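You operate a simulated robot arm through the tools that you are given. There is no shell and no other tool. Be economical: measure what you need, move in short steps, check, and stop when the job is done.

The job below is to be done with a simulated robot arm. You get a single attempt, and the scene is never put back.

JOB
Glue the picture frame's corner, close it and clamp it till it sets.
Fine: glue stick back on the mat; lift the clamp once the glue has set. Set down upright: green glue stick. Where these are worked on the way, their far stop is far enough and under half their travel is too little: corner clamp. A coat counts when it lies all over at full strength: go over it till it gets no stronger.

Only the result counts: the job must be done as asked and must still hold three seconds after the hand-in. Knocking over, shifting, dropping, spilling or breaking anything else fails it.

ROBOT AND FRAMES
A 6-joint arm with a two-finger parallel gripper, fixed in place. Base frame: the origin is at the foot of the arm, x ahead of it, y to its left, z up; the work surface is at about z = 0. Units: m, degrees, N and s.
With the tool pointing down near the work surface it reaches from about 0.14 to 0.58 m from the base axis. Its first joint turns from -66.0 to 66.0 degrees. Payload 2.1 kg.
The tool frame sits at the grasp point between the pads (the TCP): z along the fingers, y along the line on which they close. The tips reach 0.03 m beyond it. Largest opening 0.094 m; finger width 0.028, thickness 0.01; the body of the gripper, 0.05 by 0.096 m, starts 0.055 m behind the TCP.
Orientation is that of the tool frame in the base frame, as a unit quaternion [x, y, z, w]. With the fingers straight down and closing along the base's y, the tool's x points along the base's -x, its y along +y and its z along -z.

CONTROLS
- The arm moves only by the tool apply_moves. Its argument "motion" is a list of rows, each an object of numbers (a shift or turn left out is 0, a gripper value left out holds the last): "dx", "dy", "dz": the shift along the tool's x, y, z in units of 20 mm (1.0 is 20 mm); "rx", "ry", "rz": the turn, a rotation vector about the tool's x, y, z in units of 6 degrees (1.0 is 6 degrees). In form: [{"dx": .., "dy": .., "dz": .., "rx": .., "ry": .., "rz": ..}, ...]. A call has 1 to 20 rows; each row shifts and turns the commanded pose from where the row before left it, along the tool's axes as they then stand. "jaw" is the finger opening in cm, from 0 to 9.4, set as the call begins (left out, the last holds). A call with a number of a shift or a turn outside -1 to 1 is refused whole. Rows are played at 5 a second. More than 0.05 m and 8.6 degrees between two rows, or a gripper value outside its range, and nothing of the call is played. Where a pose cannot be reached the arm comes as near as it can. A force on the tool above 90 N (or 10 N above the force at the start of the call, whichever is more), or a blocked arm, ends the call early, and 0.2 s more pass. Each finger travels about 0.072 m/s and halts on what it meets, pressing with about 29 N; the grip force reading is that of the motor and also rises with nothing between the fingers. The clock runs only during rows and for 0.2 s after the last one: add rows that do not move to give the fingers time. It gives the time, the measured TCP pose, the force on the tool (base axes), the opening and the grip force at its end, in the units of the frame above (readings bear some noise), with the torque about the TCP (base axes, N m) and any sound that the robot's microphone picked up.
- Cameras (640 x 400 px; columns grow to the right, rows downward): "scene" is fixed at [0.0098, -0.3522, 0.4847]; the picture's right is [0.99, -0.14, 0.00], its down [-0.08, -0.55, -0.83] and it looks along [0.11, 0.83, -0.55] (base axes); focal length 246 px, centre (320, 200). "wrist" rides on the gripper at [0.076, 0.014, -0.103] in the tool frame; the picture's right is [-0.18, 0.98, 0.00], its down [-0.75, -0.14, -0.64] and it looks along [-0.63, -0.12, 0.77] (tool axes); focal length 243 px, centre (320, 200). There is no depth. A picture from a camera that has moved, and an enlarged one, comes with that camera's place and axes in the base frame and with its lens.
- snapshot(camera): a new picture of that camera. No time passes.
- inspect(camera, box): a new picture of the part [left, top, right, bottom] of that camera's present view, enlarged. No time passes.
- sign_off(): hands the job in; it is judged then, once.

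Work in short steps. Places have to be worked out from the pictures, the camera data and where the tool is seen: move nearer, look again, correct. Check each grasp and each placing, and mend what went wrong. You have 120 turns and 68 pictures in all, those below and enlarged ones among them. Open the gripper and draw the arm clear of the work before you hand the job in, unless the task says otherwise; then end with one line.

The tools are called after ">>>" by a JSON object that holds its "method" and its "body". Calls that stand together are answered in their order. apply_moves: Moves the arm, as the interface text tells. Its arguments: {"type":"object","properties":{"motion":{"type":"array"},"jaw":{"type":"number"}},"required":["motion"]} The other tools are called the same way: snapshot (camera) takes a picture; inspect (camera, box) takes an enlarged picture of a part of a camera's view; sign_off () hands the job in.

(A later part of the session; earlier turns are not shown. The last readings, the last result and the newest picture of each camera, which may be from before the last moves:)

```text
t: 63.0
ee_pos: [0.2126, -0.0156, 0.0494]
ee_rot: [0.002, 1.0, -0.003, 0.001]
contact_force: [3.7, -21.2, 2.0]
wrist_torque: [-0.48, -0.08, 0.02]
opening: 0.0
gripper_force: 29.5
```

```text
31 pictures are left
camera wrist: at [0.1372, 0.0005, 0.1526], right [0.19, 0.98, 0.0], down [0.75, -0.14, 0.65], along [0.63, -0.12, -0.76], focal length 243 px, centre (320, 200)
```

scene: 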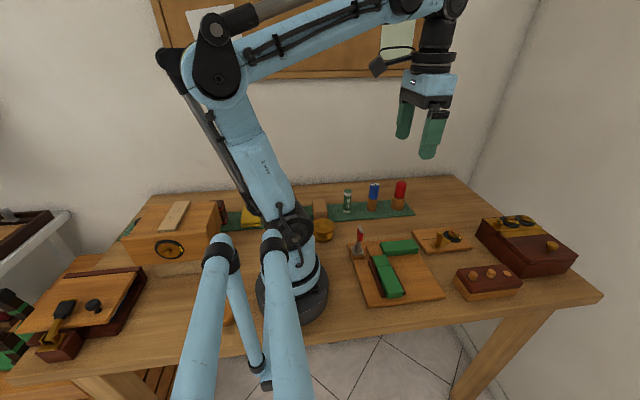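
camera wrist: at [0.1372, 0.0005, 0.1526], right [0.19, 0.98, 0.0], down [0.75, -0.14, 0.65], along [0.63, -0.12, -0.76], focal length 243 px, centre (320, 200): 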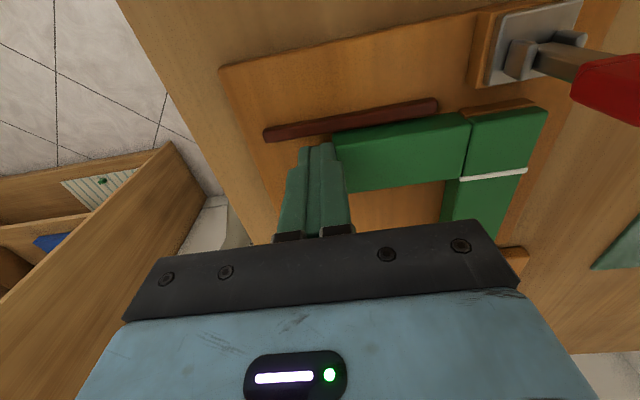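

The piece hit its stop (21 N) and a white bead of glue squeezed out, so the corner is closed. I back off, rise, and go behind the clamp lever (−x side).

>>> {"method": "apply_moves", "body": {"motion": [{"dy": -0.2}, {"dz": -1}, {"dz": -1}, {"dz": -1}, {"dz": -1}, {"dz": -1}, {"dz": -1}, {"dz": -1}, {"dz": -0.5}, {}]}}

>>> {"method": "apply_moves", "body": {"motion": [{"dy": 1}, {"dy": 1}, {"dy": 1}, {"dy": 1}, {"dy": 1, "dx": 0.5}, {"dx": 1, "dy": 0.3}, {"dx": 1}, {"dx": 1}, {}]}}

>>> {"method": "snapshot", "body": {"camera": "wrist"}}

>>> {"method": "inspect", "body": {"camera": "scene", "box": [320, 170, 440, 290]}}

```text
t: 65.2
ee_pos: [0.211, -0.0151, 0.2018]
ee_rot: [0.001, 1.0, 0.0, 0.001]
contact_force: [0.4, -0.1, -0.1]
wrist_torque: [0.0, -0.01, 0.0]
opening: 0.0001
gripper_force: 28.8
```

```text
t: 67.2
ee_pos: [0.1417, 0.0907, 0.2013]
ee_rot: [0.001, 1.0, 0.0, 0.001]
contact_force: [-0.3, -0.5, -0.4]
wrist_torque: [0.01, 0.02, 0.01]
opening: 0.0001
gripper_force: 28.6
```

```text
30 pictures are left
camera wrist: at [0.0656, 0.1044, 0.3025], right [0.19, 0.98, 0.0], down [0.75, -0.14, 0.64], along [0.63, -0.12, -0.77], focal length 243 px, centre (320, 200)
```

wrist: 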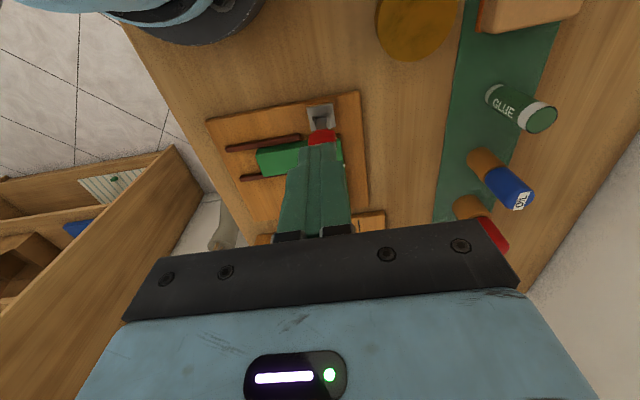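

```text
3.33 times, centred on (380, 230) of scene
camera zoom: at [0.0098, -0.3522, 0.4847], right [0.99, -0.14, 0.0], down [-0.08, -0.55, -0.83], along [0.11, 0.83, -0.55], focal length 819 px, centre (120, 100)
```

zoom: 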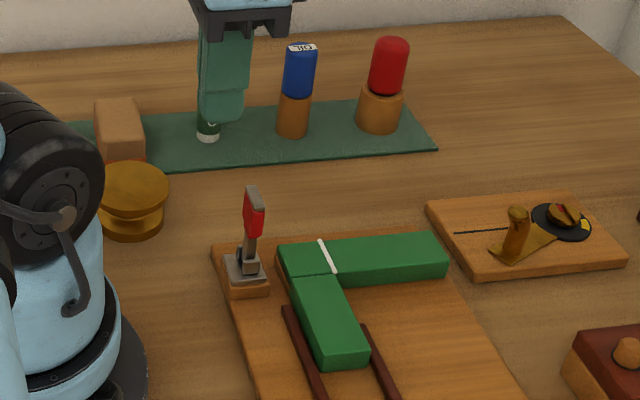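

Corner shows closed. Lever stands at about x 0.165, y 0.086, top z≈0.109. I back 1.2 cm further and lower behind it.

>>> {"method": "apply_moves", "body": {"motion": [{"dx": 0.6, "dy": -0.2}, {"dz": 1}, {"dz": 1}, {"dz": 0.7}, {}]}}

>>> {"method": "snapshot", "body": {"camera": "wrist"}}

>>> {"method": "inspect", "body": {"camera": "scene", "box": [320, 170, 440, 290]}}

```text
t: 68.4
ee_pos: [0.1298, 0.0843, 0.1478]
ee_rot: [0.001, 1.0, 0.0, 0.001]
contact_force: [-0.1, -0.8, 0.2]
wrist_torque: [-0.04, 0.0, 0.02]
opening: 0.0
gripper_force: 28.2
```

```text
28 pictures are left
camera wrist: at [0.0545, 0.0985, 0.2497], right [0.19, 0.98, 0.0], down [0.75, -0.14, 0.64], along [0.63, -0.12, -0.77], focal length 243 px, centre (320, 200)
```

wrist: 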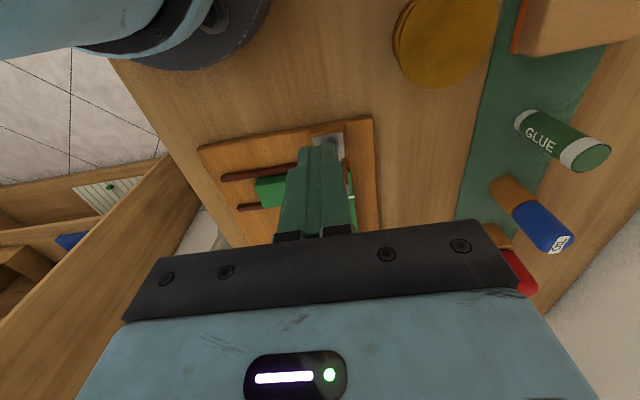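

```text
3.33 times, centred on (380, 230) of scene
camera zoom: at [0.0098, -0.3522, 0.4847], right [0.99, -0.14, 0.0], down [-0.08, -0.55, -0.83], along [0.11, 0.83, -0.55], focal length 819 px, centre (120, 100)
```

zoom: 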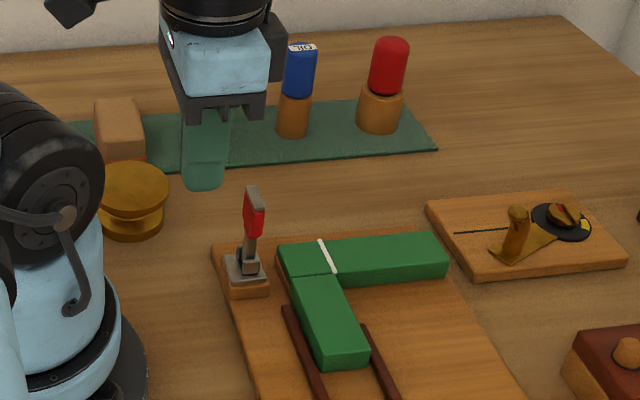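

Clear of the lever. I lower 4 cm, then push +x in small rows.

>>> {"method": "apply_moves", "body": {"motion": [{"dz": 1}, {"dz": 1}, {}]}}

>>> {"method": "apply_moves", "body": {"motion": [{"dx": -0.4}, {"dx": -0.4}, {"dx": -0.4}, {}]}}

>>> {"method": "inspect", "body": {"camera": "scene", "box": [320, 170, 440, 290]}}

```text
t: 69.2
ee_pos: [0.1327, 0.0825, 0.107]
ee_rot: [0.0, 1.0, 0.0, 0.0]
contact_force: [-0.4, 0.1, -0.5]
wrist_torque: [-0.01, 0.03, 0.01]
opening: 0.0
gripper_force: 28.8
```

```text
t: 70.2
ee_pos: [0.1551, 0.0837, 0.1073]
ee_rot: [0.0, 1.0, -0.001, 0.0]
contact_force: [-1.1, 0.2, -0.1]
wrist_torque: [-0.01, 0.0, -0.02]
opening: 0.0
gripper_force: 29.0
```

```text
3.33 times, centred on (380, 230) of scene
camera zoom: at [0.0098, -0.3522, 0.4847], right [0.99, -0.14, 0.0], down [-0.08, -0.55, -0.83], along [0.11, 0.83, -0.55], focal length 819 px, centre (120, 100)
```

zoom: 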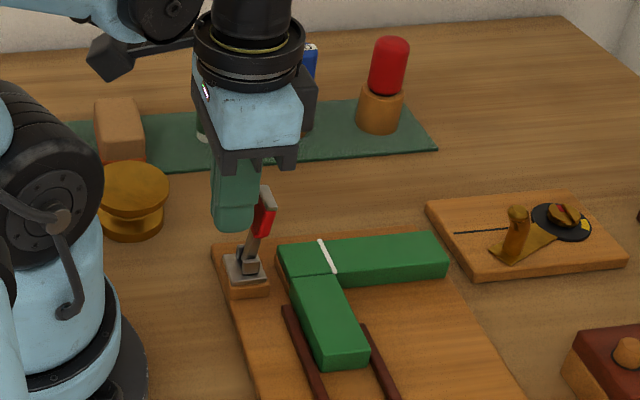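

The lever turns. I continue pushing toward +x.

>>> {"method": "apply_moves", "body": {"motion": [{"dx": -0.4}, {"dx": -0.4}, {"dx": -0.4}, {"dx": -0.4, "dz": 0.1}, {"dx": -0.3, "dz": 0.1}, {}]}}

>>> {"method": "inspect", "body": {"camera": "scene", "box": [320, 170, 440, 290]}}

```text
t: 71.6
ee_pos: [0.1922, 0.0862, 0.1049]
ee_rot: [0.0, 1.0, -0.001, 0.001]
contact_force: [-1.1, 1.2, 0.8]
wrist_torque: [-0.01, 0.03, -0.02]
opening: 0.0
gripper_force: 29.0
```

```text
3.33 times, centred on (380, 230) of scene
camera zoom: at [0.0098, -0.3522, 0.4847], right [0.99, -0.14, 0.0], down [-0.08, -0.55, -0.83], along [0.11, 0.83, -0.55], focal length 819 px, centre (120, 100)
```

zoom: 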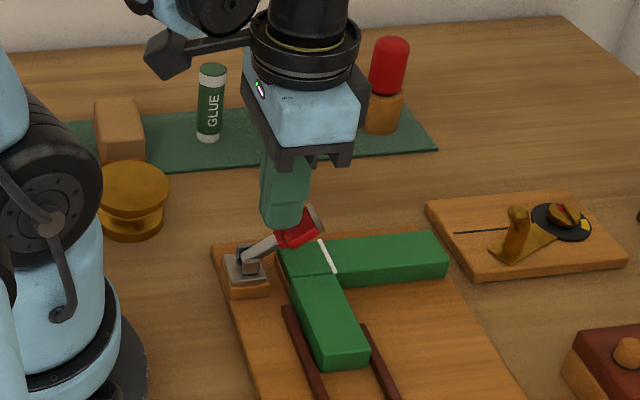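

Lever is about 60° over. I rise 1.5 cm, move over the handle (x≈0.213), then press down stepwise.

>>> {"method": "apply_moves", "body": {"motion": [{"dz": -0.8}, {"dx": -0.5}, {"dx": -0.5}, {"dz": 0.4}, {"dz": 0.4}, {}]}}

>>> {"method": "apply_moves", "body": {"motion": [{"dz": 0.25}, {"dz": 0.25}, {"dz": 0.25}, {}]}}

>>> {"method": "inspect", "body": {"camera": "scene", "box": [340, 190, 420, 270]}}

```text
t: 73.0
ee_pos: [0.2118, 0.0853, 0.1049]
ee_rot: [0.001, 1.0, 0.0, 0.0]
contact_force: [-0.1, 0.1, 0.9]
wrist_torque: [-0.01, -0.04, 0.0]
opening: 0.0
gripper_force: 29.1
```

```text
t: 74.0
ee_pos: [0.211, 0.085, 0.088]
ee_rot: [0.001, 1.0, 0.0, 0.001]
contact_force: [-0.1, 0.7, 0.8]
wrist_torque: [0.0, 0.02, -0.04]
opening: 0.0001
gripper_force: 28.5
```

```text
5.00 times, centred on (380, 230) of scene
camera zoom: at [0.0098, -0.3522, 0.4847], right [0.99, -0.14, 0.0], down [-0.08, -0.55, -0.83], along [0.11, 0.83, -0.55], focal length 1229 px, centre (20, 50)
```

zoom: 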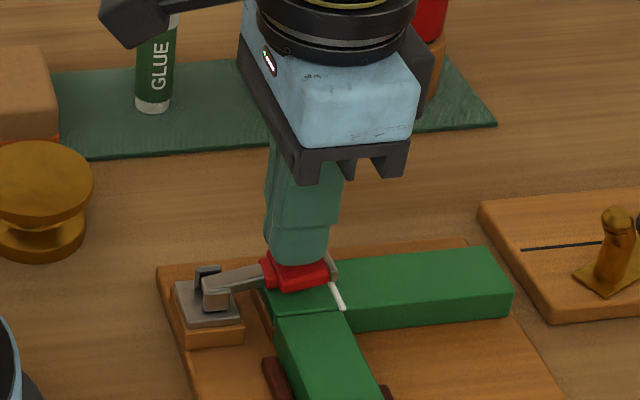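

Nearly flat. I keep pressing down in small steps to the stop.

>>> {"method": "apply_moves", "body": {"motion": [{"dz": 0.2}, {"dz": 0.2}, {}]}}

>>> {"method": "apply_moves", "body": {"motion": [{"dz": 0.15}, {"dz": 0.15}, {}]}}

>>> {"method": "inspect", "body": {"camera": "scene", "box": [340, 190, 420, 270]}}

```text
t: 74.5
ee_pos: [0.2124, 0.0842, 0.0857]
ee_rot: [0.001, 1.0, -0.003, -0.004]
contact_force: [-13.4, -3.1, 63.5]
wrist_torque: [0.04, -0.43, -0.09]
opening: 0.0002
gripper_force: 28.9
stopped in row 2: the force on the tool passed its limit at 104 N (the readings are from after the stop); the commanded pose is now the measured one
```

```text
t: 74.8
ee_pos: [0.2108, 0.084, 0.0854]
ee_rot: [0.002, 1.0, -0.004, -0.007]
contact_force: [-14.3, -3.6, 64.2]
wrist_torque: [0.05, -0.4, -0.09]
opening: 0.0001
gripper_force: 29.2
stopped in row 1: the force on the tool passed its limit at 104 N (the readings are from after the stop); the commanded pose is now the measured one
```

```text
5.00 times, centred on (380, 230) of scene
camera zoom: at [0.0097, -0.3523, 0.4847], right [0.99, -0.14, 0.0], down [-0.08, -0.55, -0.83], along [0.11, 0.83, -0.55], focal length 1229 px, centre (20, 50)
```

zoom: 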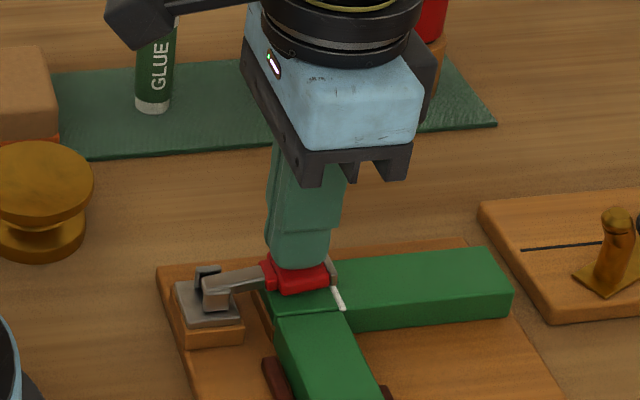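

The lever is hard on its stop. I lift off and look at whether it stays down.

>>> {"method": "apply_moves", "body": {"motion": [{"dz": -0.2}, {"dz": -0.5}, {"dz": -1}, {"dz": -1}, {"dz": -1}, {"dz": -1}, {}]}}

>>> {"method": "inspect", "body": {"camera": "scene", "box": [340, 190, 420, 270]}}

```text
t: 76.5
ee_pos: [0.2138, 0.0873, 0.1795]
ee_rot: [0.002, 1.0, -0.002, -0.004]
contact_force: [-0.7, 0.5, 0.1]
wrist_torque: [-0.01, -0.03, -0.02]
opening: 0.0
gripper_force: 29.2
```

```text
5.00 times, centred on (380, 230) of scene
camera zoom: at [0.0098, -0.3522, 0.4847], right [0.99, -0.14, 0.0], down [-0.08, -0.55, -0.83], along [0.11, 0.83, -0.55], focal length 1229 px, centre (20, 50)
```

zoom: 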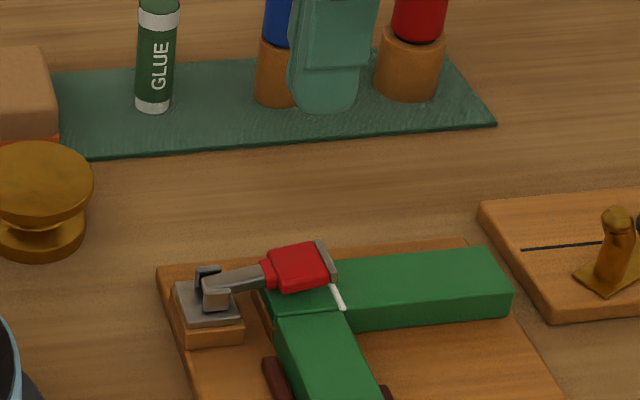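

The lever stays down. Now I wait for setting, watching the bead and any sound.

>>> {"method": "apply_moves", "body": {"motion": [{}, {}, {}, {}, {}, {}, {}, {}, {}, {}, {}, {}, {}, {}, {}, {}, {}, {}, {}, {}]}}

>>> {"method": "apply_moves", "body": {"motion": [{}, {}, {}, {}, {}, {}, {}, {}, {}, {}, {}, {}, {}, {}, {}, {}, {}, {}, {}, {}]}}

>>> {"method": "apply_moves", "body": {"motion": [{}, {}, {}, {}, {}, {}, {}, {}, {}, {}, {}, {}, {}, {}, {}, {}, {}, {}, {}, {}]}}

>>> {"method": "inspect", "body": {"camera": "scene", "box": [340, 190, 420, 270]}}

```text
t: 80.7
ee_pos: [0.2129, 0.0862, 0.1792]
ee_rot: [0.001, 1.0, -0.002, -0.004]
contact_force: [-0.4, 0.4, -0.2]
wrist_torque: [-0.02, 0.02, -0.03]
opening: 0.0001
gripper_force: 29.0
```

```text
t: 84.8
ee_pos: [0.2118, 0.088, 0.1795]
ee_rot: [0.001, 1.0, -0.002, -0.004]
contact_force: [0.1, 0.5, -1.0]
wrist_torque: [0.04, 0.02, -0.01]
opening: 0.0001
gripper_force: 28.3
```

```text
t: 89.0
ee_pos: [0.2119, 0.0863, 0.1783]
ee_rot: [0.001, 1.0, -0.002, -0.004]
contact_force: [-1.0, 0.4, 0.5]
wrist_torque: [-0.02, 0.0, -0.02]
opening: 0.0
gripper_force: 29.2
```

```text
5.00 times, centred on (380, 230) of scene
camera zoom: at [0.0098, -0.3522, 0.4847], right [0.99, -0.14, 0.0], down [-0.08, -0.55, -0.83], along [0.11, 0.83, -0.55], focal length 1229 px, centre (20, 50)
```

zoom: 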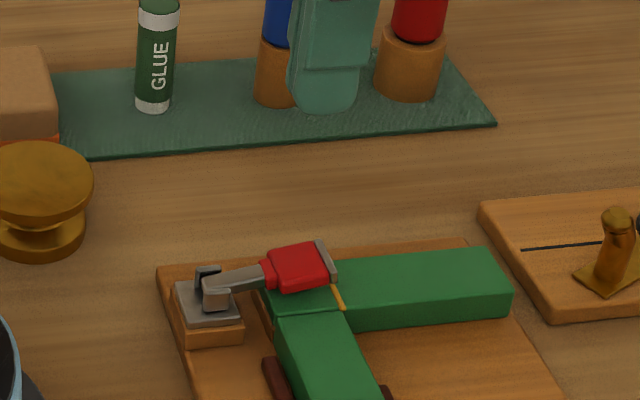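

The bead has turned from white to amber, which suggests it has set. I wait a little longer to confirm the colour is final.

>>> {"method": "apply_moves", "body": {"motion": [{}, {}, {}, {}, {}, {}, {}, {}, {}, {}, {}, {}, {}, {}, {}, {}, {}, {}, {}, {}]}}

>>> {"method": "apply_moves", "body": {"motion": [{}, {}, {}, {}, {}, {}, {}, {}, {}, {}, {}, {}, {}, {}, {}, {}, {}, {}, {}, {}]}}

>>> {"method": "inspect", "body": {"camera": "scene", "box": [356, 226, 404, 256]}}

>>> {"method": "inspect", "body": {"camera": "wrist", "box": [220, 40, 400, 180]}}

```text
t: 93.2
ee_pos: [0.2131, 0.0867, 0.1796]
ee_rot: [0.001, 1.0, -0.003, -0.003]
contact_force: [-0.2, 0.0, 0.0]
wrist_torque: [-0.01, 0.01, -0.04]
opening: 0.0
gripper_force: 28.5
```

```text
t: 97.5
ee_pos: [0.2124, 0.0865, 0.1788]
ee_rot: [0.0, 1.0, -0.003, -0.004]
contact_force: [0.1, -0.5, 0.2]
wrist_torque: [0.01, -0.01, -0.03]
opening: 0.0
gripper_force: 29.0
```

```text
13.33 times, centred on (380, 241) of scene
camera zoom: at [0.0098, -0.3522, 0.4847], right [0.99, -0.14, 0.0], down [-0.08, -0.55, -0.83], along [0.11, 0.83, -0.55], focal length 3277 px, centre (-480, -347)
```

zoom: 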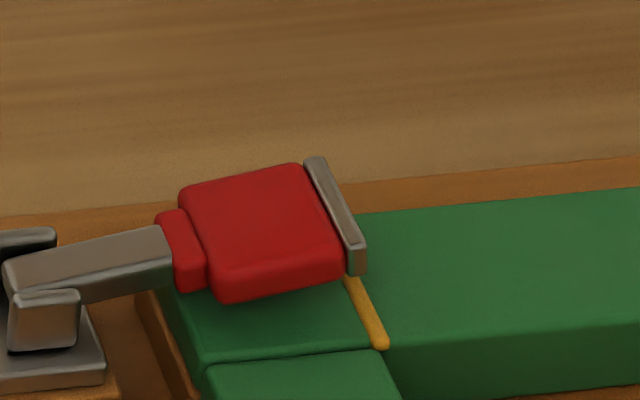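

```text
2.86 times, centred on (310, 110) of wrist
camera zoom: at [0.1383, 0.1013, 0.282], right [0.19, 0.98, -0.01], down [0.76, -0.14, 0.64], along [0.62, -0.12, -0.77], focal length 693 px, centre (349, 457)
```

zoom: 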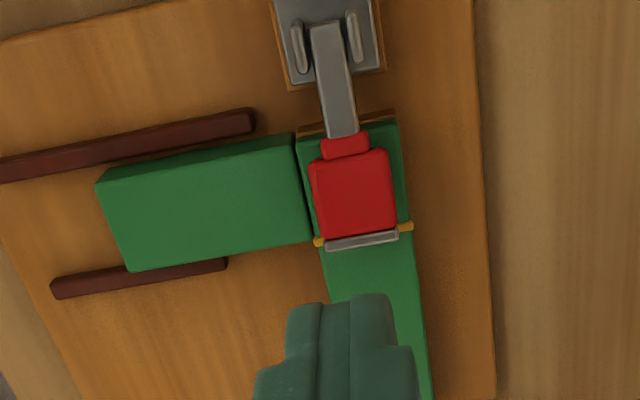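

Amber is final: the glue has set. Now I lift the clamp lever: open to 5 cm, straddle the red head at (0.213, 0.087), tips just above the lap.

>>> {"method": "apply_moves", "body": {"motion": [{}, {}, {}, {"dz": 1}, {"dz": 1}, {"dz": 1}, {"dz": 1}, {"dz": 0.7}, {}], "jaw": 5.0}}

>>> {"method": "inspect", "body": {"camera": "wrist", "box": [200, 40, 440, 240]}}

>>> {"method": "inspect", "body": {"camera": "scene", "box": [340, 190, 420, 270]}}

```text
t: 99.5
ee_pos: [0.2104, 0.0841, 0.0848]
ee_rot: [0.0, 1.0, -0.003, -0.004]
contact_force: [0.4, 0.3, -0.5]
wrist_torque: [0.0, -0.02, 0.01]
opening: 0.05
gripper_force: 0.0
```

```text
2.00 times, centred on (320, 140) of wrist
camera zoom: at [0.1373, 0.098, 0.1875], right [0.19, 0.98, -0.01], down [0.76, -0.14, 0.64], along [0.62, -0.12, -0.77], focal length 485 px, centre (320, 320)
```

zoom: 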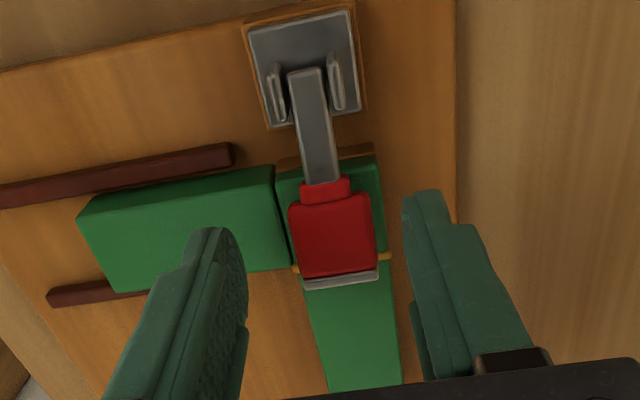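

```text
5.00 times, centred on (380, 230) of scene
camera zoom: at [0.0098, -0.3522, 0.4847], right [0.99, -0.14, 0.0], down [-0.08, -0.55, -0.83], along [0.11, 0.83, -0.55], focal length 1229 px, centre (20, 50)
```

zoom: 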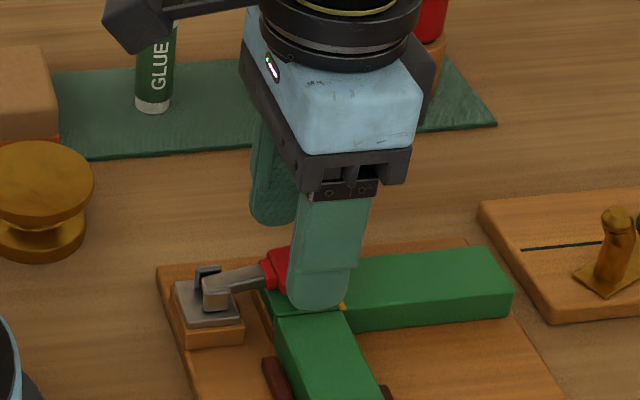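

Well centred. I lower 12 mm and close on the head.

>>> {"method": "apply_moves", "body": {"motion": [{"dz": 0.3, "dy": 0.1}, {"dz": 0.3}, {}]}}

>>> {"method": "apply_moves", "body": {"motion": [{}, {}, {}, {}], "jaw": 1.5}}

>>> {"method": "inspect", "body": {"camera": "wrist", "box": [200, 40, 440, 240]}}

```text
t: 100.2
ee_pos: [0.211, 0.0864, 0.0716]
ee_rot: [0.001, 1.0, -0.003, -0.004]
contact_force: [-0.6, 0.1, 0.8]
wrist_torque: [-0.01, -0.01, -0.01]
opening: 0.0502
gripper_force: 0.1
```

```text
t: 101.2
ee_pos: [0.2123, 0.0872, 0.073]
ee_rot: [0.002, 1.0, -0.002, -0.003]
contact_force: [-2.5, 15.8, -5.9]
wrist_torque: [0.53, -0.28, -0.9]
opening: 0.0183
gripper_force: 45.3
```

```text
2.00 times, centred on (320, 140) of wrist
camera zoom: at [0.1376, 0.101, 0.1747], right [0.19, 0.98, 0.0], down [0.76, -0.14, 0.64], along [0.62, -0.12, -0.77], focal length 485 px, centre (320, 320)
```

zoom: 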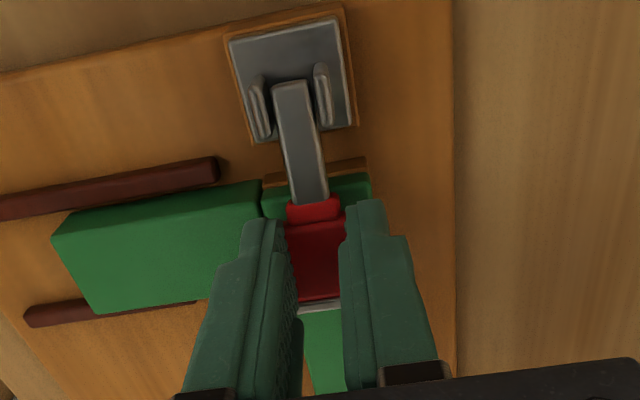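

Gripped on the red head. I lift it along an arc around the hinge (~4.7 cm radius), first part slowly.

>>> {"method": "apply_moves", "body": {"motion": [{"dy": 0.05}, {"dx": 0.05, "dz": -0.3}, {"dx": 0.1, "dz": -0.3}, {"dx": 0.18, "dz": -0.35}, {"dx": 0.22, "dz": -0.33}, {}]}}

>>> {"method": "inspect", "body": {"camera": "scene", "box": [340, 190, 420, 270]}}

```text
t: 102.7
ee_pos: [0.2006, 0.0885, 0.0985]
ee_rot: [0.0, 1.0, -0.003, -0.004]
contact_force: [-0.2, 0.1, 0.7]
wrist_torque: [-0.01, -0.01, 0.02]
opening: 0.0151
gripper_force: 0.0
```

```text
5.00 times, centred on (380, 230) of scene
camera zoom: at [0.0098, -0.3522, 0.4847], right [0.99, -0.14, 0.0], down [-0.08, -0.55, -0.83], along [0.11, 0.83, -0.55], focal length 1229 px, centre (20, 50)
```

zoom: 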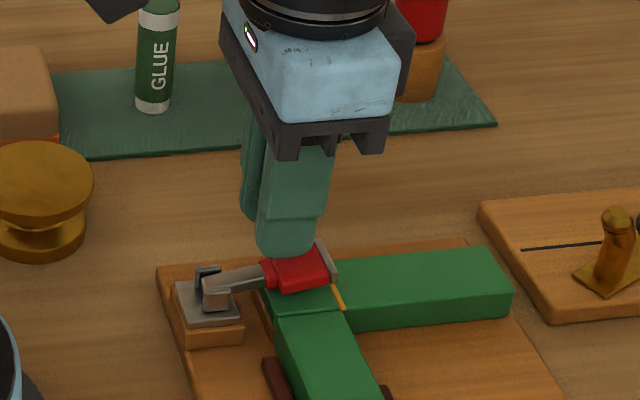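

The pads slipped off the head. I reopen, move a bit further out (x≈0.215), and go lower until the tips nearly touch the lap.

>>> {"method": "apply_moves", "body": {"motion": [{"dz": -0.3}, {}, {}, {"dx": -0.7, "dy": -0.05}, {"dz": 0.6}, {"dz": 0.6}, {"dz": 0.4}, {}], "jaw": 4.0}}

>>> {"method": "apply_moves", "body": {"motion": [{"dz": 0.1}, {}]}}

>>> {"method": "apply_moves", "body": {"motion": [{"dz": 0.1}, {}]}}

>>> {"method": "inspect", "body": {"camera": "scene", "box": [356, 226, 404, 256]}}

```text
t: 104.5
ee_pos: [0.2141, 0.0852, 0.071]
ee_rot: [0.001, 1.0, -0.003, -0.004]
contact_force: [-0.2, 0.5, -0.3]
wrist_torque: [-0.01, -0.02, 0.01]
opening: 0.0403
gripper_force: 0.0
```

```text
t: 105.0
ee_pos: [0.2144, 0.086, 0.0682]
ee_rot: [0.001, 1.0, -0.003, -0.003]
contact_force: [-0.5, -0.3, 0.4]
wrist_torque: [0.0, 0.02, -0.03]
opening: 0.04
gripper_force: 0.0
```

```text
t: 105.7
ee_pos: [0.2135, 0.0858, 0.0678]
ee_rot: [0.0, 1.0, -0.002, -0.004]
contact_force: [0.1, 0.3, -0.2]
wrist_torque: [-0.04, 0.02, -0.02]
opening: 0.0399
gripper_force: 0.0
```

```text
13.33 times, centred on (380, 241) of scene
camera zoom: at [0.0098, -0.3522, 0.4847], right [0.99, -0.14, 0.0], down [-0.08, -0.55, -0.83], along [0.11, 0.83, -0.55], focal length 3277 px, centre (-480, -347)
```

zoom: 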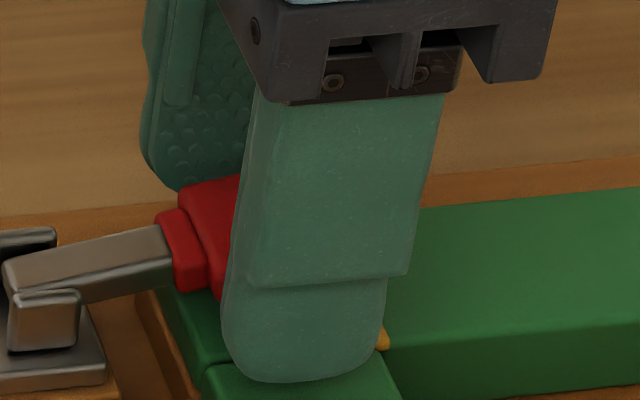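

Tips have rounded ends, so deeper helps. Continue down gently.

>>> {"method": "apply_moves", "body": {"motion": [{"dz": 0.08}, {}]}}

>>> {"method": "apply_moves", "body": {"motion": [{"dz": 0.08}, {}]}}

>>> {"method": "apply_moves", "body": {"motion": [{"dz": 0.08}, {}]}}

```text
t: 106.2
ee_pos: [0.214, 0.0865, 0.0667]
ee_rot: [0.001, 1.0, -0.002, -0.004]
contact_force: [0.1, -0.3, 0.5]
wrist_torque: [0.01, -0.02, -0.01]
opening: 0.04
gripper_force: 0.1
```

```text
t: 106.8
ee_pos: [0.213, 0.0856, 0.066]
ee_rot: [0.001, 1.0, -0.002, -0.003]
contact_force: [0.3, 0.8, 0.9]
wrist_torque: [0.0, -0.03, -0.03]
opening: 0.0401
gripper_force: 0.0
```

```text
t: 107.5
ee_pos: [0.2149, 0.0871, 0.063]
ee_rot: [0.001, 1.0, -0.003, -0.003]
contact_force: [-0.6, -0.8, -0.4]
wrist_torque: [0.01, -0.04, 0.02]
opening: 0.04
gripper_force: 0.0
```

Still free at z 0.063; two more small steps.

>>> {"method": "apply_moves", "body": {"motion": [{"dz": 0.08}, {}]}}

>>> {"method": "apply_moves", "body": {"motion": [{"dz": 0.08}, {}]}}

>>> {"method": "inspect", "body": {"camera": "scene", "box": [356, 226, 404, 256]}}

```text
t: 108.0
ee_pos: [0.2152, 0.0854, 0.0614]
ee_rot: [0.001, 1.0, -0.003, -0.005]
contact_force: [-11.8, 0.9, 64.4]
wrist_torque: [-1.5, -0.47, -0.26]
opening: 0.0399
gripper_force: 0.0
```

```text
t: 108.4
ee_pos: [0.2146, 0.0876, 0.0625]
ee_rot: [0.002, 1.0, -0.005, -0.007]
contact_force: [-4.3, 0.6, 27.6]
wrist_torque: [-0.57, -0.28, -0.07]
opening: 0.0398
gripper_force: 0.0
stopped in row 1: the force on the tool passed its limit at 105 N (the readings are from after the stop); the commanded pose is now the measured one
```

```text
13.33 times, centred on (380, 241) of scene
camera zoom: at [0.0098, -0.3522, 0.4847], right [0.99, -0.14, 0.0], down [-0.08, -0.55, -0.83], along [0.11, 0.83, -0.55], focal length 3277 px, centre (-480, -347)
```

zoom: 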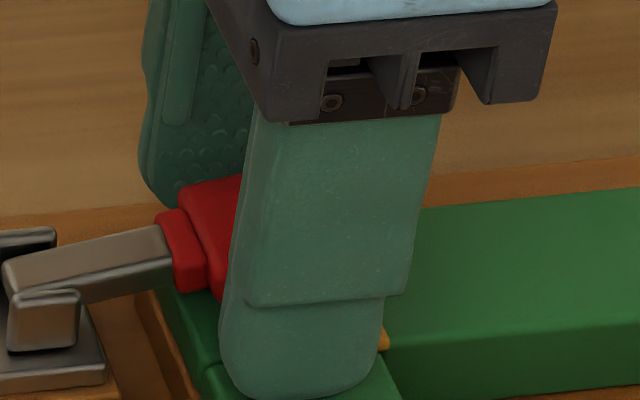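

Lap contact at z≈0.062. I rise 2.5 mm and grip the head deep now.

>>> {"method": "apply_moves", "body": {"motion": [{"dz": -0.12}, {}]}}

>>> {"method": "apply_moves", "body": {"motion": [{}, {}, {}, {}], "jaw": 0.5}}

>>> {"method": "apply_moves", "body": {"motion": [{"dz": -0.15}, {}]}}

>>> {"method": "apply_moves", "body": {"motion": [{"dz": -0.15}, {}]}}

>>> {"method": "inspect", "body": {"camera": "scene", "box": [356, 226, 404, 256]}}

```text
t: 109.0
ee_pos: [0.2152, 0.0869, 0.0637]
ee_rot: [0.001, 1.0, -0.005, -0.006]
contact_force: [-0.2, -1.0, -0.2]
wrist_torque: [-0.02, 0.03, 0.01]
opening: 0.0398
gripper_force: 0.1
```

```text
t: 110.0
ee_pos: [0.2152, 0.087, 0.065]
ee_rot: [0.001, 1.0, -0.004, -0.006]
contact_force: [1.3, 10.5, -1.1]
wrist_torque: [-0.02, 0.03, 0.93]
opening: 0.0176
gripper_force: 44.9
```

```text
t: 110.6
ee_pos: [0.2139, 0.0876, 0.0667]
ee_rot: [0.001, 1.0, -0.006, -0.006]
contact_force: [0.5, 4.5, -9.9]
wrist_torque: [0.3, -0.29, -0.91]
opening: 0.0175
gripper_force: 45.3
```

```text
t: 111.2
ee_pos: [0.2159, 0.0874, 0.0698]
ee_rot: [0.002, 1.0, -0.005, -0.007]
contact_force: [-5.2, 1.3, -9.2]
wrist_torque: [0.35, -0.15, -0.91]
opening: 0.0177
gripper_force: 44.8
```

```text
13.33 times, centred on (380, 241) of scene
camera zoom: at [0.0098, -0.3522, 0.4847], right [0.99, -0.14, 0.0], down [-0.08, -0.55, -0.83], along [0.11, 0.83, -0.55], focal length 3277 px, centre (-480, -347)
```

zoom: 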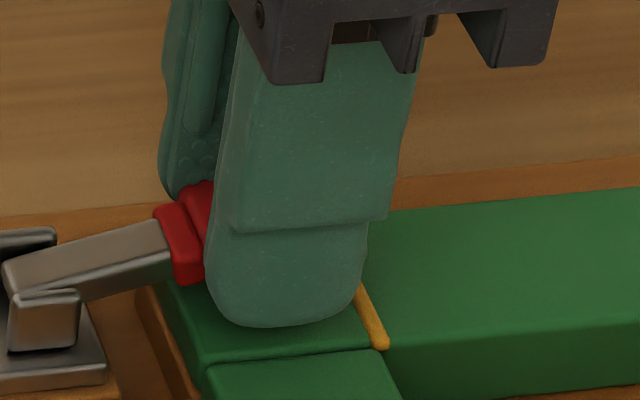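

The grip slips since the head is only ~8 mm thick (z≈0.047–0.055), with a gap of about 14 mm beneath it over the lap (top ≈0.033). I'll instead hook it from the +y side with one tilted finger. First release, rise, move to +y and tilt 45°.

>>> {"method": "apply_moves", "body": {"motion": [{}, {}, {}, {}, {"dz": -1}, {"dz": -1}, {"dz": -1}, {"dz": -1}, {"dy": 1}, {"dy": 1}, {"dy": 1}, {}], "jaw": 7.0}}

>>> {"method": "apply_moves", "body": {"motion": [{"rx": 1}, {"rx": 1}, {"rx": 1}, {"rx": 1}, {"rx": 1}, {"rx": 1}, {"rx": 1}, {"rx": 0.5}, {}]}}

>>> {"method": "snapshot", "body": {"camera": "scene"}}

```text
t: 113.8
ee_pos: [0.22, 0.1474, 0.1491]
ee_rot: [0.001, 1.0, -0.004, -0.006]
contact_force: [0.3, -0.4, -0.1]
wrist_torque: [-0.02, -0.01, 0.02]
opening: 0.07
gripper_force: 0.0
```

```text
t: 115.8
ee_pos: [0.2169, 0.1474, 0.1493]
ee_rot: [0.0, 0.958, -0.288, -0.005]
contact_force: [-0.2, -0.4, 0.1]
wrist_torque: [0.01, -0.02, 0.0]
opening: 0.0701
gripper_force: 0.1
out of reach, approached as far as the arm can: row 6, 7, 8
```

```text
11 pictures are left
```

scene: 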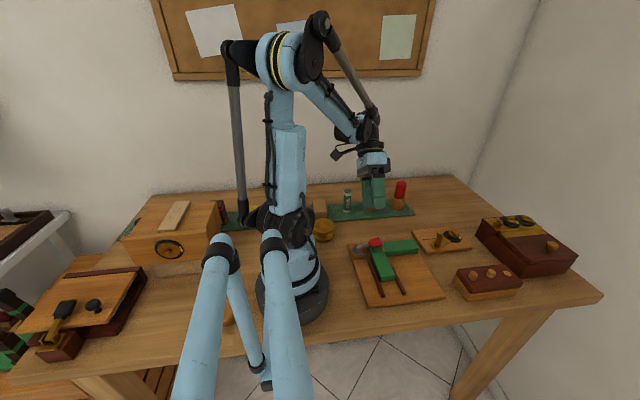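

The tilt stopped at about 33.5° (reach limit). I back the command down to what is reached and check.

>>> {"method": "apply_moves", "body": {"motion": [{"rx": -1}, {"rx": -0.9}, {}]}}

```text
t: 116.6
ee_pos: [0.2153, 0.1462, 0.1491]
ee_rot: [0.0, 0.982, -0.191, -0.005]
contact_force: [-0.1, -1.0, 0.2]
wrist_torque: [0.01, 0.01, -0.01]
opening: 0.07
gripper_force: 0.1
```

I move at the lower tilt to a standoff near (0.215, 0.112, 0.10), then tilt again there and see how far it goes.

>>> {"method": "apply_moves", "body": {"motion": [{"dy": -0.22, "dz": 0.97}, {"dy": -0.22, "dz": 0.97}, {"dy": -0.22, "dz": 0.97}, {"rx": 1}, {"rx": 1}, {"rx": 1}, {"rx": 0.8}, {}]}}

```text
t: 118.4
ee_pos: [0.2573, 0.0658, 0.1013]
ee_rot: [-0.003, 0.927, -0.375, 0.001]
contact_force: [-0.3, 0.8, 0.1]
wrist_torque: [0.04, 0.04, 0.0]
opening: 0.0698
gripper_force: 0.0
out of reach, approached as far as the arm can: row 6, 7
```

The arm drifted in position to satisfy the tilt; no contact force. I retract along the tool axis and reduce the tilt to 30°.

>>> {"method": "apply_moves", "body": {"motion": [{"dz": -1}, {"dz": -1}, {"rx": -1}, {"rx": -1}, {"rx": -0.4}, {}]}}

>>> {"method": "inspect", "body": {"camera": "scene", "box": [330, 170, 450, 290]}}

```text
t: 119.8
ee_pos: [0.2767, 0.072, 0.1295]
ee_rot: [0.0, 0.965, -0.263, -0.005]
contact_force: [0.1, -0.1, -0.3]
wrist_torque: [0.01, 0.01, 0.0]
opening: 0.07
gripper_force: 0.0
out of reach, approached as far as the arm can: row 1, 2
```

```text
3.33 times, centred on (390, 230) of scene
camera zoom: at [0.0098, -0.3522, 0.4847], right [0.99, -0.14, 0.0], down [-0.08, -0.55, -0.83], along [0.11, 0.83, -0.55], focal length 819 px, centre (87, 100)
```

zoom: 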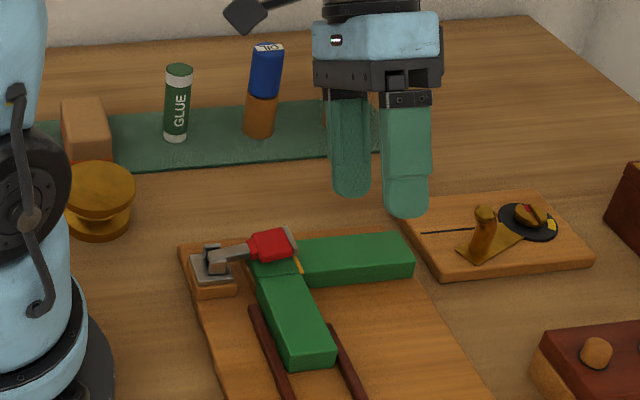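

All is intact. From here (tilt ≈30.5°) I move to the standoff (0.214, 0.105, 0.115), +y side of the head.

>>> {"method": "apply_moves", "body": {"motion": [{"dy": 0.9}, {"dy": 0.89, "dz": -0.2}, {"dx": 0.8}, {"dx": 0.8}, {"dx": 0.8}, {"dx": 0.75}, {}]}}

```text
t: 121.4
ee_pos: [0.2126, 0.1062, 0.1141]
ee_rot: [0.0, 0.965, -0.262, -0.005]
contact_force: [0.2, 0.4, -0.4]
wrist_torque: [0.02, 0.0, 0.04]
opening: 0.07
gripper_force: 0.1
```

Reached exactly. I lower straight to z≈0.0855 and take a close look before inserting.

>>> {"method": "apply_moves", "body": {"motion": [{"dy": 0.36, "dz": 0.62}, {"dy": 0.35, "dz": 0.61}, {}]}}

>>> {"method": "inspect", "body": {"camera": "wrist", "box": [200, 0, 460, 240]}}

```text
t: 122.2
ee_pos: [0.2123, 0.1055, 0.087]
ee_rot: [-0.001, 0.965, -0.262, -0.006]
contact_force: [0.0, 0.1, -1.0]
wrist_torque: [-0.01, 0.01, -0.02]
opening: 0.0698
gripper_force: 0.2
```

```text
1.67 times, centred on (330, 120) of wrist
camera zoom: at [0.1384, 0.1701, 0.1684], right [0.18, 0.85, -0.5], down [0.76, 0.2, 0.62], along [0.62, -0.49, -0.61], focal length 404 px, centre (303, 333)
```

zoom: 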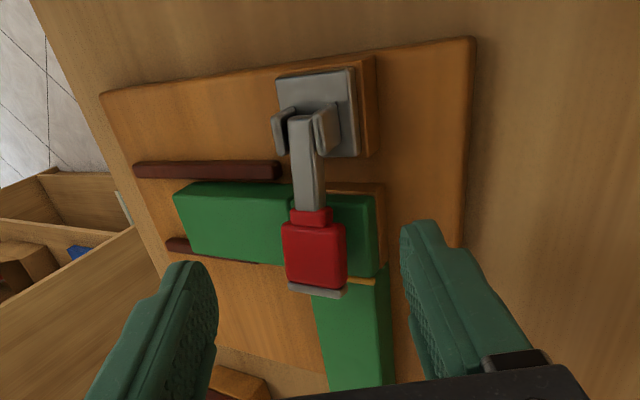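

The head floats visibly above the lap and the finger is aligned. I lower 2 mm and slide in −y by ~2.5 cm, watching the force.

>>> {"method": "apply_moves", "body": {"motion": [{"dy": -0.37, "dz": 0.25}, {"dy": -0.37, "dz": 0.25}, {}]}}

>>> {"method": "apply_moves", "body": {"motion": [{"dy": -0.18, "dz": 0.12}, {"dy": -0.18, "dz": 0.12}, {}]}}

>>> {"method": "inspect", "body": {"camera": "wrist", "box": [200, 0, 460, 240]}}

```text
t: 123.0
ee_pos: [0.2116, 0.0868, 0.0863]
ee_rot: [0.0, 0.965, -0.262, -0.006]
contact_force: [0.1, 0.1, -0.3]
wrist_torque: [-0.03, -0.03, -0.01]
opening: 0.07
gripper_force: 0.0
```

```text
t: 123.8
ee_pos: [0.2116, 0.0793, 0.085]
ee_rot: [-0.001, 0.965, -0.262, -0.006]
contact_force: [0.6, 6.7, -0.5]
wrist_torque: [0.28, -0.04, -0.1]
opening: 0.0725
gripper_force: 2.4
```

```text
1.67 times, centred on (330, 120) of wrist
camera zoom: at [0.1382, 0.1433, 0.1669], right [0.18, 0.85, -0.5], down [0.76, 0.2, 0.62], along [0.62, -0.49, -0.61], focal length 404 px, centre (303, 333)
```

zoom: 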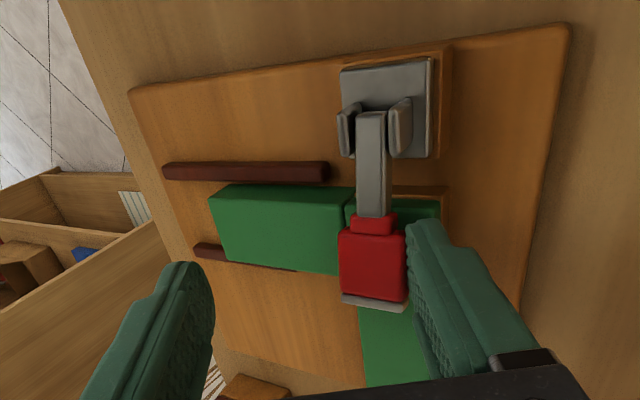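

Contact with the head edge; but the finger motor limits the push, so I'd rather have the jaw fully open (hard stop). I back out, open to 9.4 cm, and slide in again.

>>> {"method": "apply_moves", "body": {"motion": [{"dy": 0.37, "dz": -0.36}, {"dy": 0.37, "dz": -0.36}, {}]}}

>>> {"method": "apply_moves", "body": {"motion": [{}, {}, {}, {}], "jaw": 9.4}}

>>> {"method": "apply_moves", "body": {"motion": [{"dy": -0.35, "dz": 0.2}, {"dy": -0.35, "dz": 0.2}, {"dy": -0.35, "dz": 0.2}, {}]}}

```text
t: 124.6
ee_pos: [0.2124, 0.0979, 0.0899]
ee_rot: [0.0, 0.965, -0.263, -0.005]
contact_force: [0.5, -0.3, -0.1]
wrist_torque: [0.04, -0.03, 0.02]
opening: 0.0699
gripper_force: 0.1
```

```text
t: 125.6
ee_pos: [0.2115, 0.0992, 0.0904]
ee_rot: [-0.001, 0.965, -0.262, -0.005]
contact_force: [-0.6, -0.5, 0.0]
wrist_torque: [0.01, 0.02, -0.02]
opening: 0.094
gripper_force: 0.0
```

```text
t: 126.6
ee_pos: [0.212, 0.0747, 0.089]
ee_rot: [0.0, 0.965, -0.262, -0.006]
contact_force: [0.0, -0.2, 0.7]
wrist_torque: [0.0, -0.03, -0.05]
opening: 0.094
gripper_force: 0.0
```

Now the last few mm in, then lift.

>>> {"method": "apply_moves", "body": {"motion": [{"dy": -0.13, "dz": 0.07}, {"dy": -0.13, "dz": 0.07}, {}]}}

>>> {"method": "apply_moves", "body": {"motion": [{"dy": -0.07, "dz": 0.04}, {"dy": -0.07, "dz": 0.04}, {}]}}

```text
t: 127.4
ee_pos: [0.2123, 0.0701, 0.09]
ee_rot: [-0.001, 0.966, -0.26, -0.007]
contact_force: [-0.5, 15.1, 2.8]
wrist_torque: [0.81, 0.1, -0.22]
opening: 0.094
gripper_force: 0.1
```

```text
t: 128.2
ee_pos: [0.2142, 0.0694, 0.0889]
ee_rot: [-0.002, 0.967, -0.255, -0.006]
contact_force: [-1.3, 47.9, 4.4]
wrist_torque: [2.48, 0.09, -0.6]
opening: 0.0941
gripper_force: 0.1
```

Firm contact (48 N sideways). I back off slightly and lift in small steps, watching the vertical reaction.

>>> {"method": "apply_moves", "body": {"motion": [{"dy": 0.07, "dz": -0.04}, {"dy": -0.05, "dz": -0.087}, {"dy": -0.05, "dz": -0.087}, {}]}}

>>> {"method": "apply_moves", "body": {"motion": [{"dy": -0.05, "dz": -0.087}, {"dy": -0.05, "dz": -0.087}, {}]}}

>>> {"method": "inspect", "body": {"camera": "scene", "box": [350, 210, 410, 260]}}

```text
t: 129.2
ee_pos: [0.2137, 0.0692, 0.0928]
ee_rot: [-0.003, 0.967, -0.256, -0.006]
contact_force: [0.5, 34.2, -17.8]
wrist_torque: [1.13, -0.7, -0.38]
opening: 0.0941
gripper_force: 0.0
```

```text
t: 130.0
ee_pos: [0.2122, 0.0712, 0.0972]
ee_rot: [-0.003, 0.966, -0.257, -0.005]
contact_force: [1.8, 42.6, 2.4]
wrist_torque: [2.16, -0.05, -0.46]
opening: 0.0942
gripper_force: 0.1
```

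```text
8.00 times, centred on (380, 235) of scene
camera zoom: at [0.0098, -0.3522, 0.4847], right [0.99, -0.14, 0.0], down [-0.08, -0.55, -0.83], along [0.11, 0.83, -0.55], focal length 1966 px, centre (-160, -80)
```

zoom: 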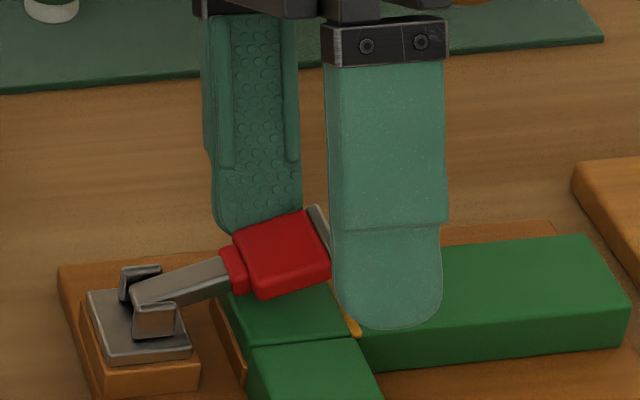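

The lever is rising. I continue lifting along the arc with a slight sideways relief.

>>> {"method": "apply_moves", "body": {"motion": [{"dy": -0.07, "dz": -0.19, "dx": 0.03}, {"dy": -0.1, "dz": -0.173, "dx": 0.06}, {"dy": -0.1, "dz": -0.173, "dx": 0.08}, {}]}}

>>> {"method": "apply_moves", "body": {"motion": [{"dy": -0.1, "dz": -0.173, "dx": 0.1}, {"dy": -0.1, "dz": -0.173, "dx": 0.12}, {"dy": -0.1, "dz": -0.173, "dx": 0.14}, {}]}}

>>> {"method": "inspect", "body": {"camera": "scene", "box": [340, 190, 420, 260]}}

```text
t: 131.0
ee_pos: [0.21, 0.0703, 0.1096]
ee_rot: [-0.001, 0.966, -0.259, -0.006]
contact_force: [2.6, 27.2, -2.9]
wrist_torque: [1.32, -0.17, 0.26]
opening: 0.0943
gripper_force: 0.2
```

```text
t: 132.0
ee_pos: [0.204, 0.067, 0.1237]
ee_rot: [0.0, 0.965, -0.263, -0.005]
contact_force: [0.1, -0.5, -0.5]
wrist_torque: [-0.02, 0.01, 0.02]
opening: 0.0939
gripper_force: 0.2
```

```text
5.71 times, centred on (380, 225) of scene
camera zoom: at [0.0098, -0.3522, 0.4847], right [0.99, -0.14, 0.0], down [-0.08, -0.55, -0.83], along [0.11, 0.83, -0.55], focal length 1404 px, centre (-23, 57)
```

zoom: 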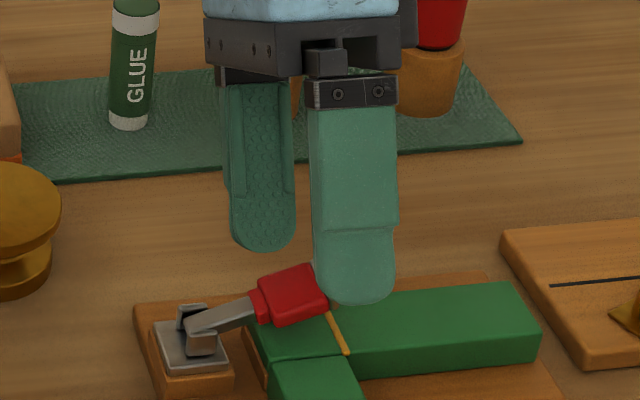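

The lever rose only part-way (~7–10°) and holds there, so the gap beneath is larger now. I repeat the hook further out (x≈0.224) and deeper under.

>>> {"method": "apply_moves", "body": {"motion": [{"dy": 0.76, "dz": -0.44, "dx": -0.5}, {"dy": 0.76, "dz": -0.44, "dx": -0.5}, {"dy": 0.42, "dz": 0.73}, {"dy": 0.42, "dz": 0.72}, {}]}}

>>> {"method": "apply_moves", "body": {"motion": [{"dy": -0.4, "dz": 0.23}, {"dy": -0.4, "dz": 0.23}, {"dy": -0.4, "dz": 0.23}, {}]}}

>>> {"method": "apply_moves", "body": {"motion": [{"dy": -0.1, "dz": 0.06}, {"dy": -0.1, "dz": 0.06}, {}]}}

```text
t: 133.2
ee_pos: [0.2198, 0.1021, 0.0883]
ee_rot: [-0.001, 0.965, -0.262, -0.005]
contact_force: [0.3, -0.5, -0.4]
wrist_torque: [0.03, 0.02, -0.02]
opening: 0.094
gripper_force: 0.0
```

```text
t: 134.2
ee_pos: [0.222, 0.0748, 0.0897]
ee_rot: [-0.001, 0.965, -0.263, -0.005]
contact_force: [-0.6, 0.6, -0.1]
wrist_torque: [-0.02, 0.0, -0.02]
opening: 0.0939
gripper_force: 0.0
```

```text
t: 135.0
ee_pos: [0.2226, 0.0706, 0.0893]
ee_rot: [0.0, 0.965, -0.262, -0.005]
contact_force: [0.5, -0.2, 0.1]
wrist_torque: [-0.03, -0.01, -0.02]
opening: 0.094
gripper_force: 0.0
```

Deeper than before without contact; continue inward.

>>> {"method": "apply_moves", "body": {"motion": [{"dy": -0.1, "dz": 0.06}, {"dy": -0.1, "dz": 0.06}, {}]}}

>>> {"method": "apply_moves", "body": {"motion": [{"dy": -0.1, "dz": 0.06}, {"dy": -0.1, "dz": 0.06}, {}]}}

```text
t: 135.8
ee_pos: [0.2217, 0.0667, 0.0891]
ee_rot: [-0.001, 0.965, -0.262, -0.004]
contact_force: [1.3, 2.6, 0.5]
wrist_torque: [0.05, -0.05, -0.03]
opening: 0.094
gripper_force: 0.2
```

```text
t: 136.6
ee_pos: [0.223, 0.0636, 0.0875]
ee_rot: [-0.002, 0.967, -0.256, -0.005]
contact_force: [5.4, 43.8, -8.3]
wrist_torque: [1.48, -0.61, -0.68]
opening: 0.0941
gripper_force: 0.1
```

Hooked 9–10 mm under with 44 N preload. Lift along the arc keeping preload.

>>> {"method": "apply_moves", "body": {"motion": [{"dy": -0.1, "dz": -0.173, "dx": 0.02}, {"dy": -0.12, "dz": -0.16, "dx": 0.03}, {"dy": -0.12, "dz": -0.16, "dx": 0.05}, {}]}}

>>> {"method": "apply_moves", "body": {"motion": [{"dy": -0.12, "dz": -0.16, "dx": 0.06}, {"dy": -0.12, "dz": -0.16, "dx": 0.08}, {"dy": -0.12, "dz": -0.16, "dx": 0.1}, {}]}}

>>> {"method": "inspect", "body": {"camera": "scene", "box": [340, 190, 420, 260]}}

```text
t: 137.6
ee_pos: [0.2197, 0.0594, 0.1011]
ee_rot: [0.0, 0.965, -0.262, -0.006]
contact_force: [0.3, 0.5, 0.7]
wrist_torque: [-0.03, 0.03, -0.01]
opening: 0.094
gripper_force: 0.0
```

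```text
t: 138.6
ee_pos: [0.2155, 0.0576, 0.112]
ee_rot: [-0.001, 0.965, -0.263, -0.005]
contact_force: [1.4, 0.8, 0.1]
wrist_torque: [0.01, -0.01, -0.04]
opening: 0.0941
gripper_force: 0.1
```

```text
5.71 times, centred on (380, 225) of scene
camera zoom: at [0.0098, -0.3522, 0.4847], right [0.99, -0.14, 0.0], down [-0.08, -0.55, -0.83], along [0.11, 0.83, -0.55], focal length 1404 px, centre (-23, 57)
```

zoom: 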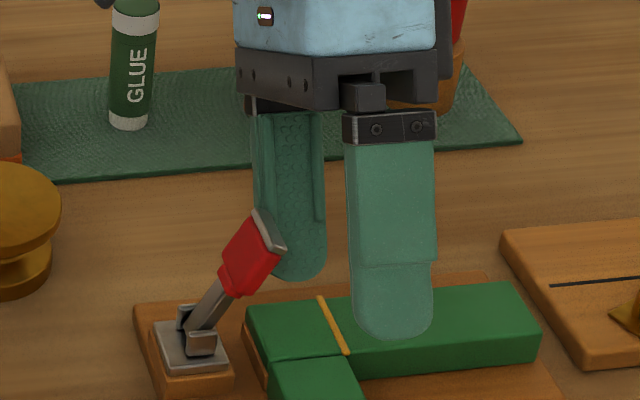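

The lever sprang to about 50° up. I rise, straighten the tool, close the jaw and then push the lever back to its upright stop from the +x side.

>>> {"method": "apply_moves", "body": {"motion": [{"dx": -1}, {"dy": -0.5, "dz": -0.87}, {"dy": -0.5, "dz": -0.87}, {"rx": -1}, {"rx": -1}, {"rx": -1}, {"rx": -1}, {"rx": -1}, {"rx": -0.07}, {}, {}], "jaw": 0}}

```text
t: 141.0
ee_pos: [0.2353, 0.0607, 0.1511]
ee_rot: [0.0, 1.0, 0.0, -0.005]
contact_force: [-0.1, -0.3, 0.3]
wrist_torque: [-0.05, 0.01, 0.0]
opening: 0.0
gripper_force: 29.2
```

Tool is upright and closed. I position at (0.24, 0.087, 0.10) and push −x.

>>> {"method": "apply_moves", "body": {"motion": [{"dx": -0.3, "dy": 0.65}, {"dy": 0.65}, {"dz": 1}, {"dz": 1}, {"dz": 0.5}, {}]}}

>>> {"method": "apply_moves", "body": {"motion": [{"dx": 0.4}, {"dx": 0.4}, {"dx": 0.4}, {"dx": 0.4}, {"dx": 0.4}, {}]}}

>>> {"method": "inspect", "body": {"camera": "scene", "box": [340, 190, 420, 260]}}

```text
t: 142.4
ee_pos: [0.241, 0.0852, 0.1016]
ee_rot: [0.001, 1.0, 0.0, -0.005]
contact_force: [-1.2, 0.1, -0.2]
wrist_torque: [0.01, -0.05, 0.0]
opening: 0.0
gripper_force: 29.1
```

```text
t: 143.8
ee_pos: [0.2002, 0.0856, 0.1034]
ee_rot: [0.001, 1.0, 0.0, -0.005]
contact_force: [-0.5, 0.7, 0.4]
wrist_torque: [-0.02, 0.03, -0.04]
opening: 0.0001
gripper_force: 29.2
```

```text
5.71 times, centred on (380, 225) of scene
camera zoom: at [0.0098, -0.3522, 0.4847], right [0.99, -0.14, 0.0], down [-0.08, -0.55, -0.83], along [0.11, 0.83, -0.55], focal length 1404 px, centre (-23, 57)
```

zoom: 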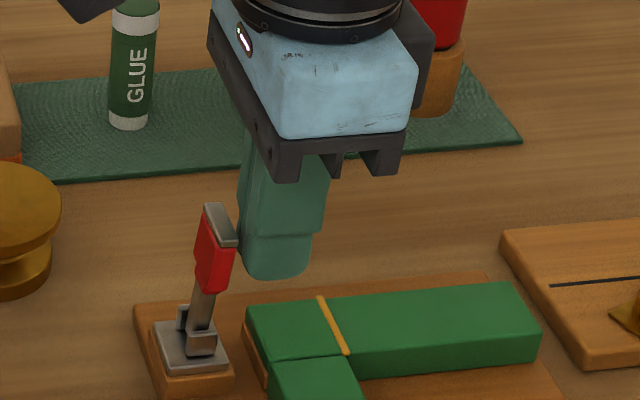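

Almost upright. A few more mm until it meets its stop.

>>> {"method": "apply_moves", "body": {"motion": [{"dx": 0.2}, {"dx": 0.2}, {}]}}

>>> {"method": "apply_moves", "body": {"motion": [{"dx": 0.15}, {"dx": 0.15}, {}]}}

```text
t: 144.6
ee_pos: [0.1947, 0.0852, 0.1034]
ee_rot: [0.002, 1.0, 0.0, -0.001]
contact_force: [30.0, -5.3, -7.1]
wrist_torque: [-0.29, -0.84, 0.03]
opening: 0.0
gripper_force: 29.0
```

```text
t: 145.4
ee_pos: [0.1928, 0.084, 0.1046]
ee_rot: [0.002, 1.0, 0.0, 0.007]
contact_force: [65.3, -10.0, 23.6]
wrist_torque: [0.33, -0.95, 0.05]
opening: 0.0001
gripper_force: 28.7
```

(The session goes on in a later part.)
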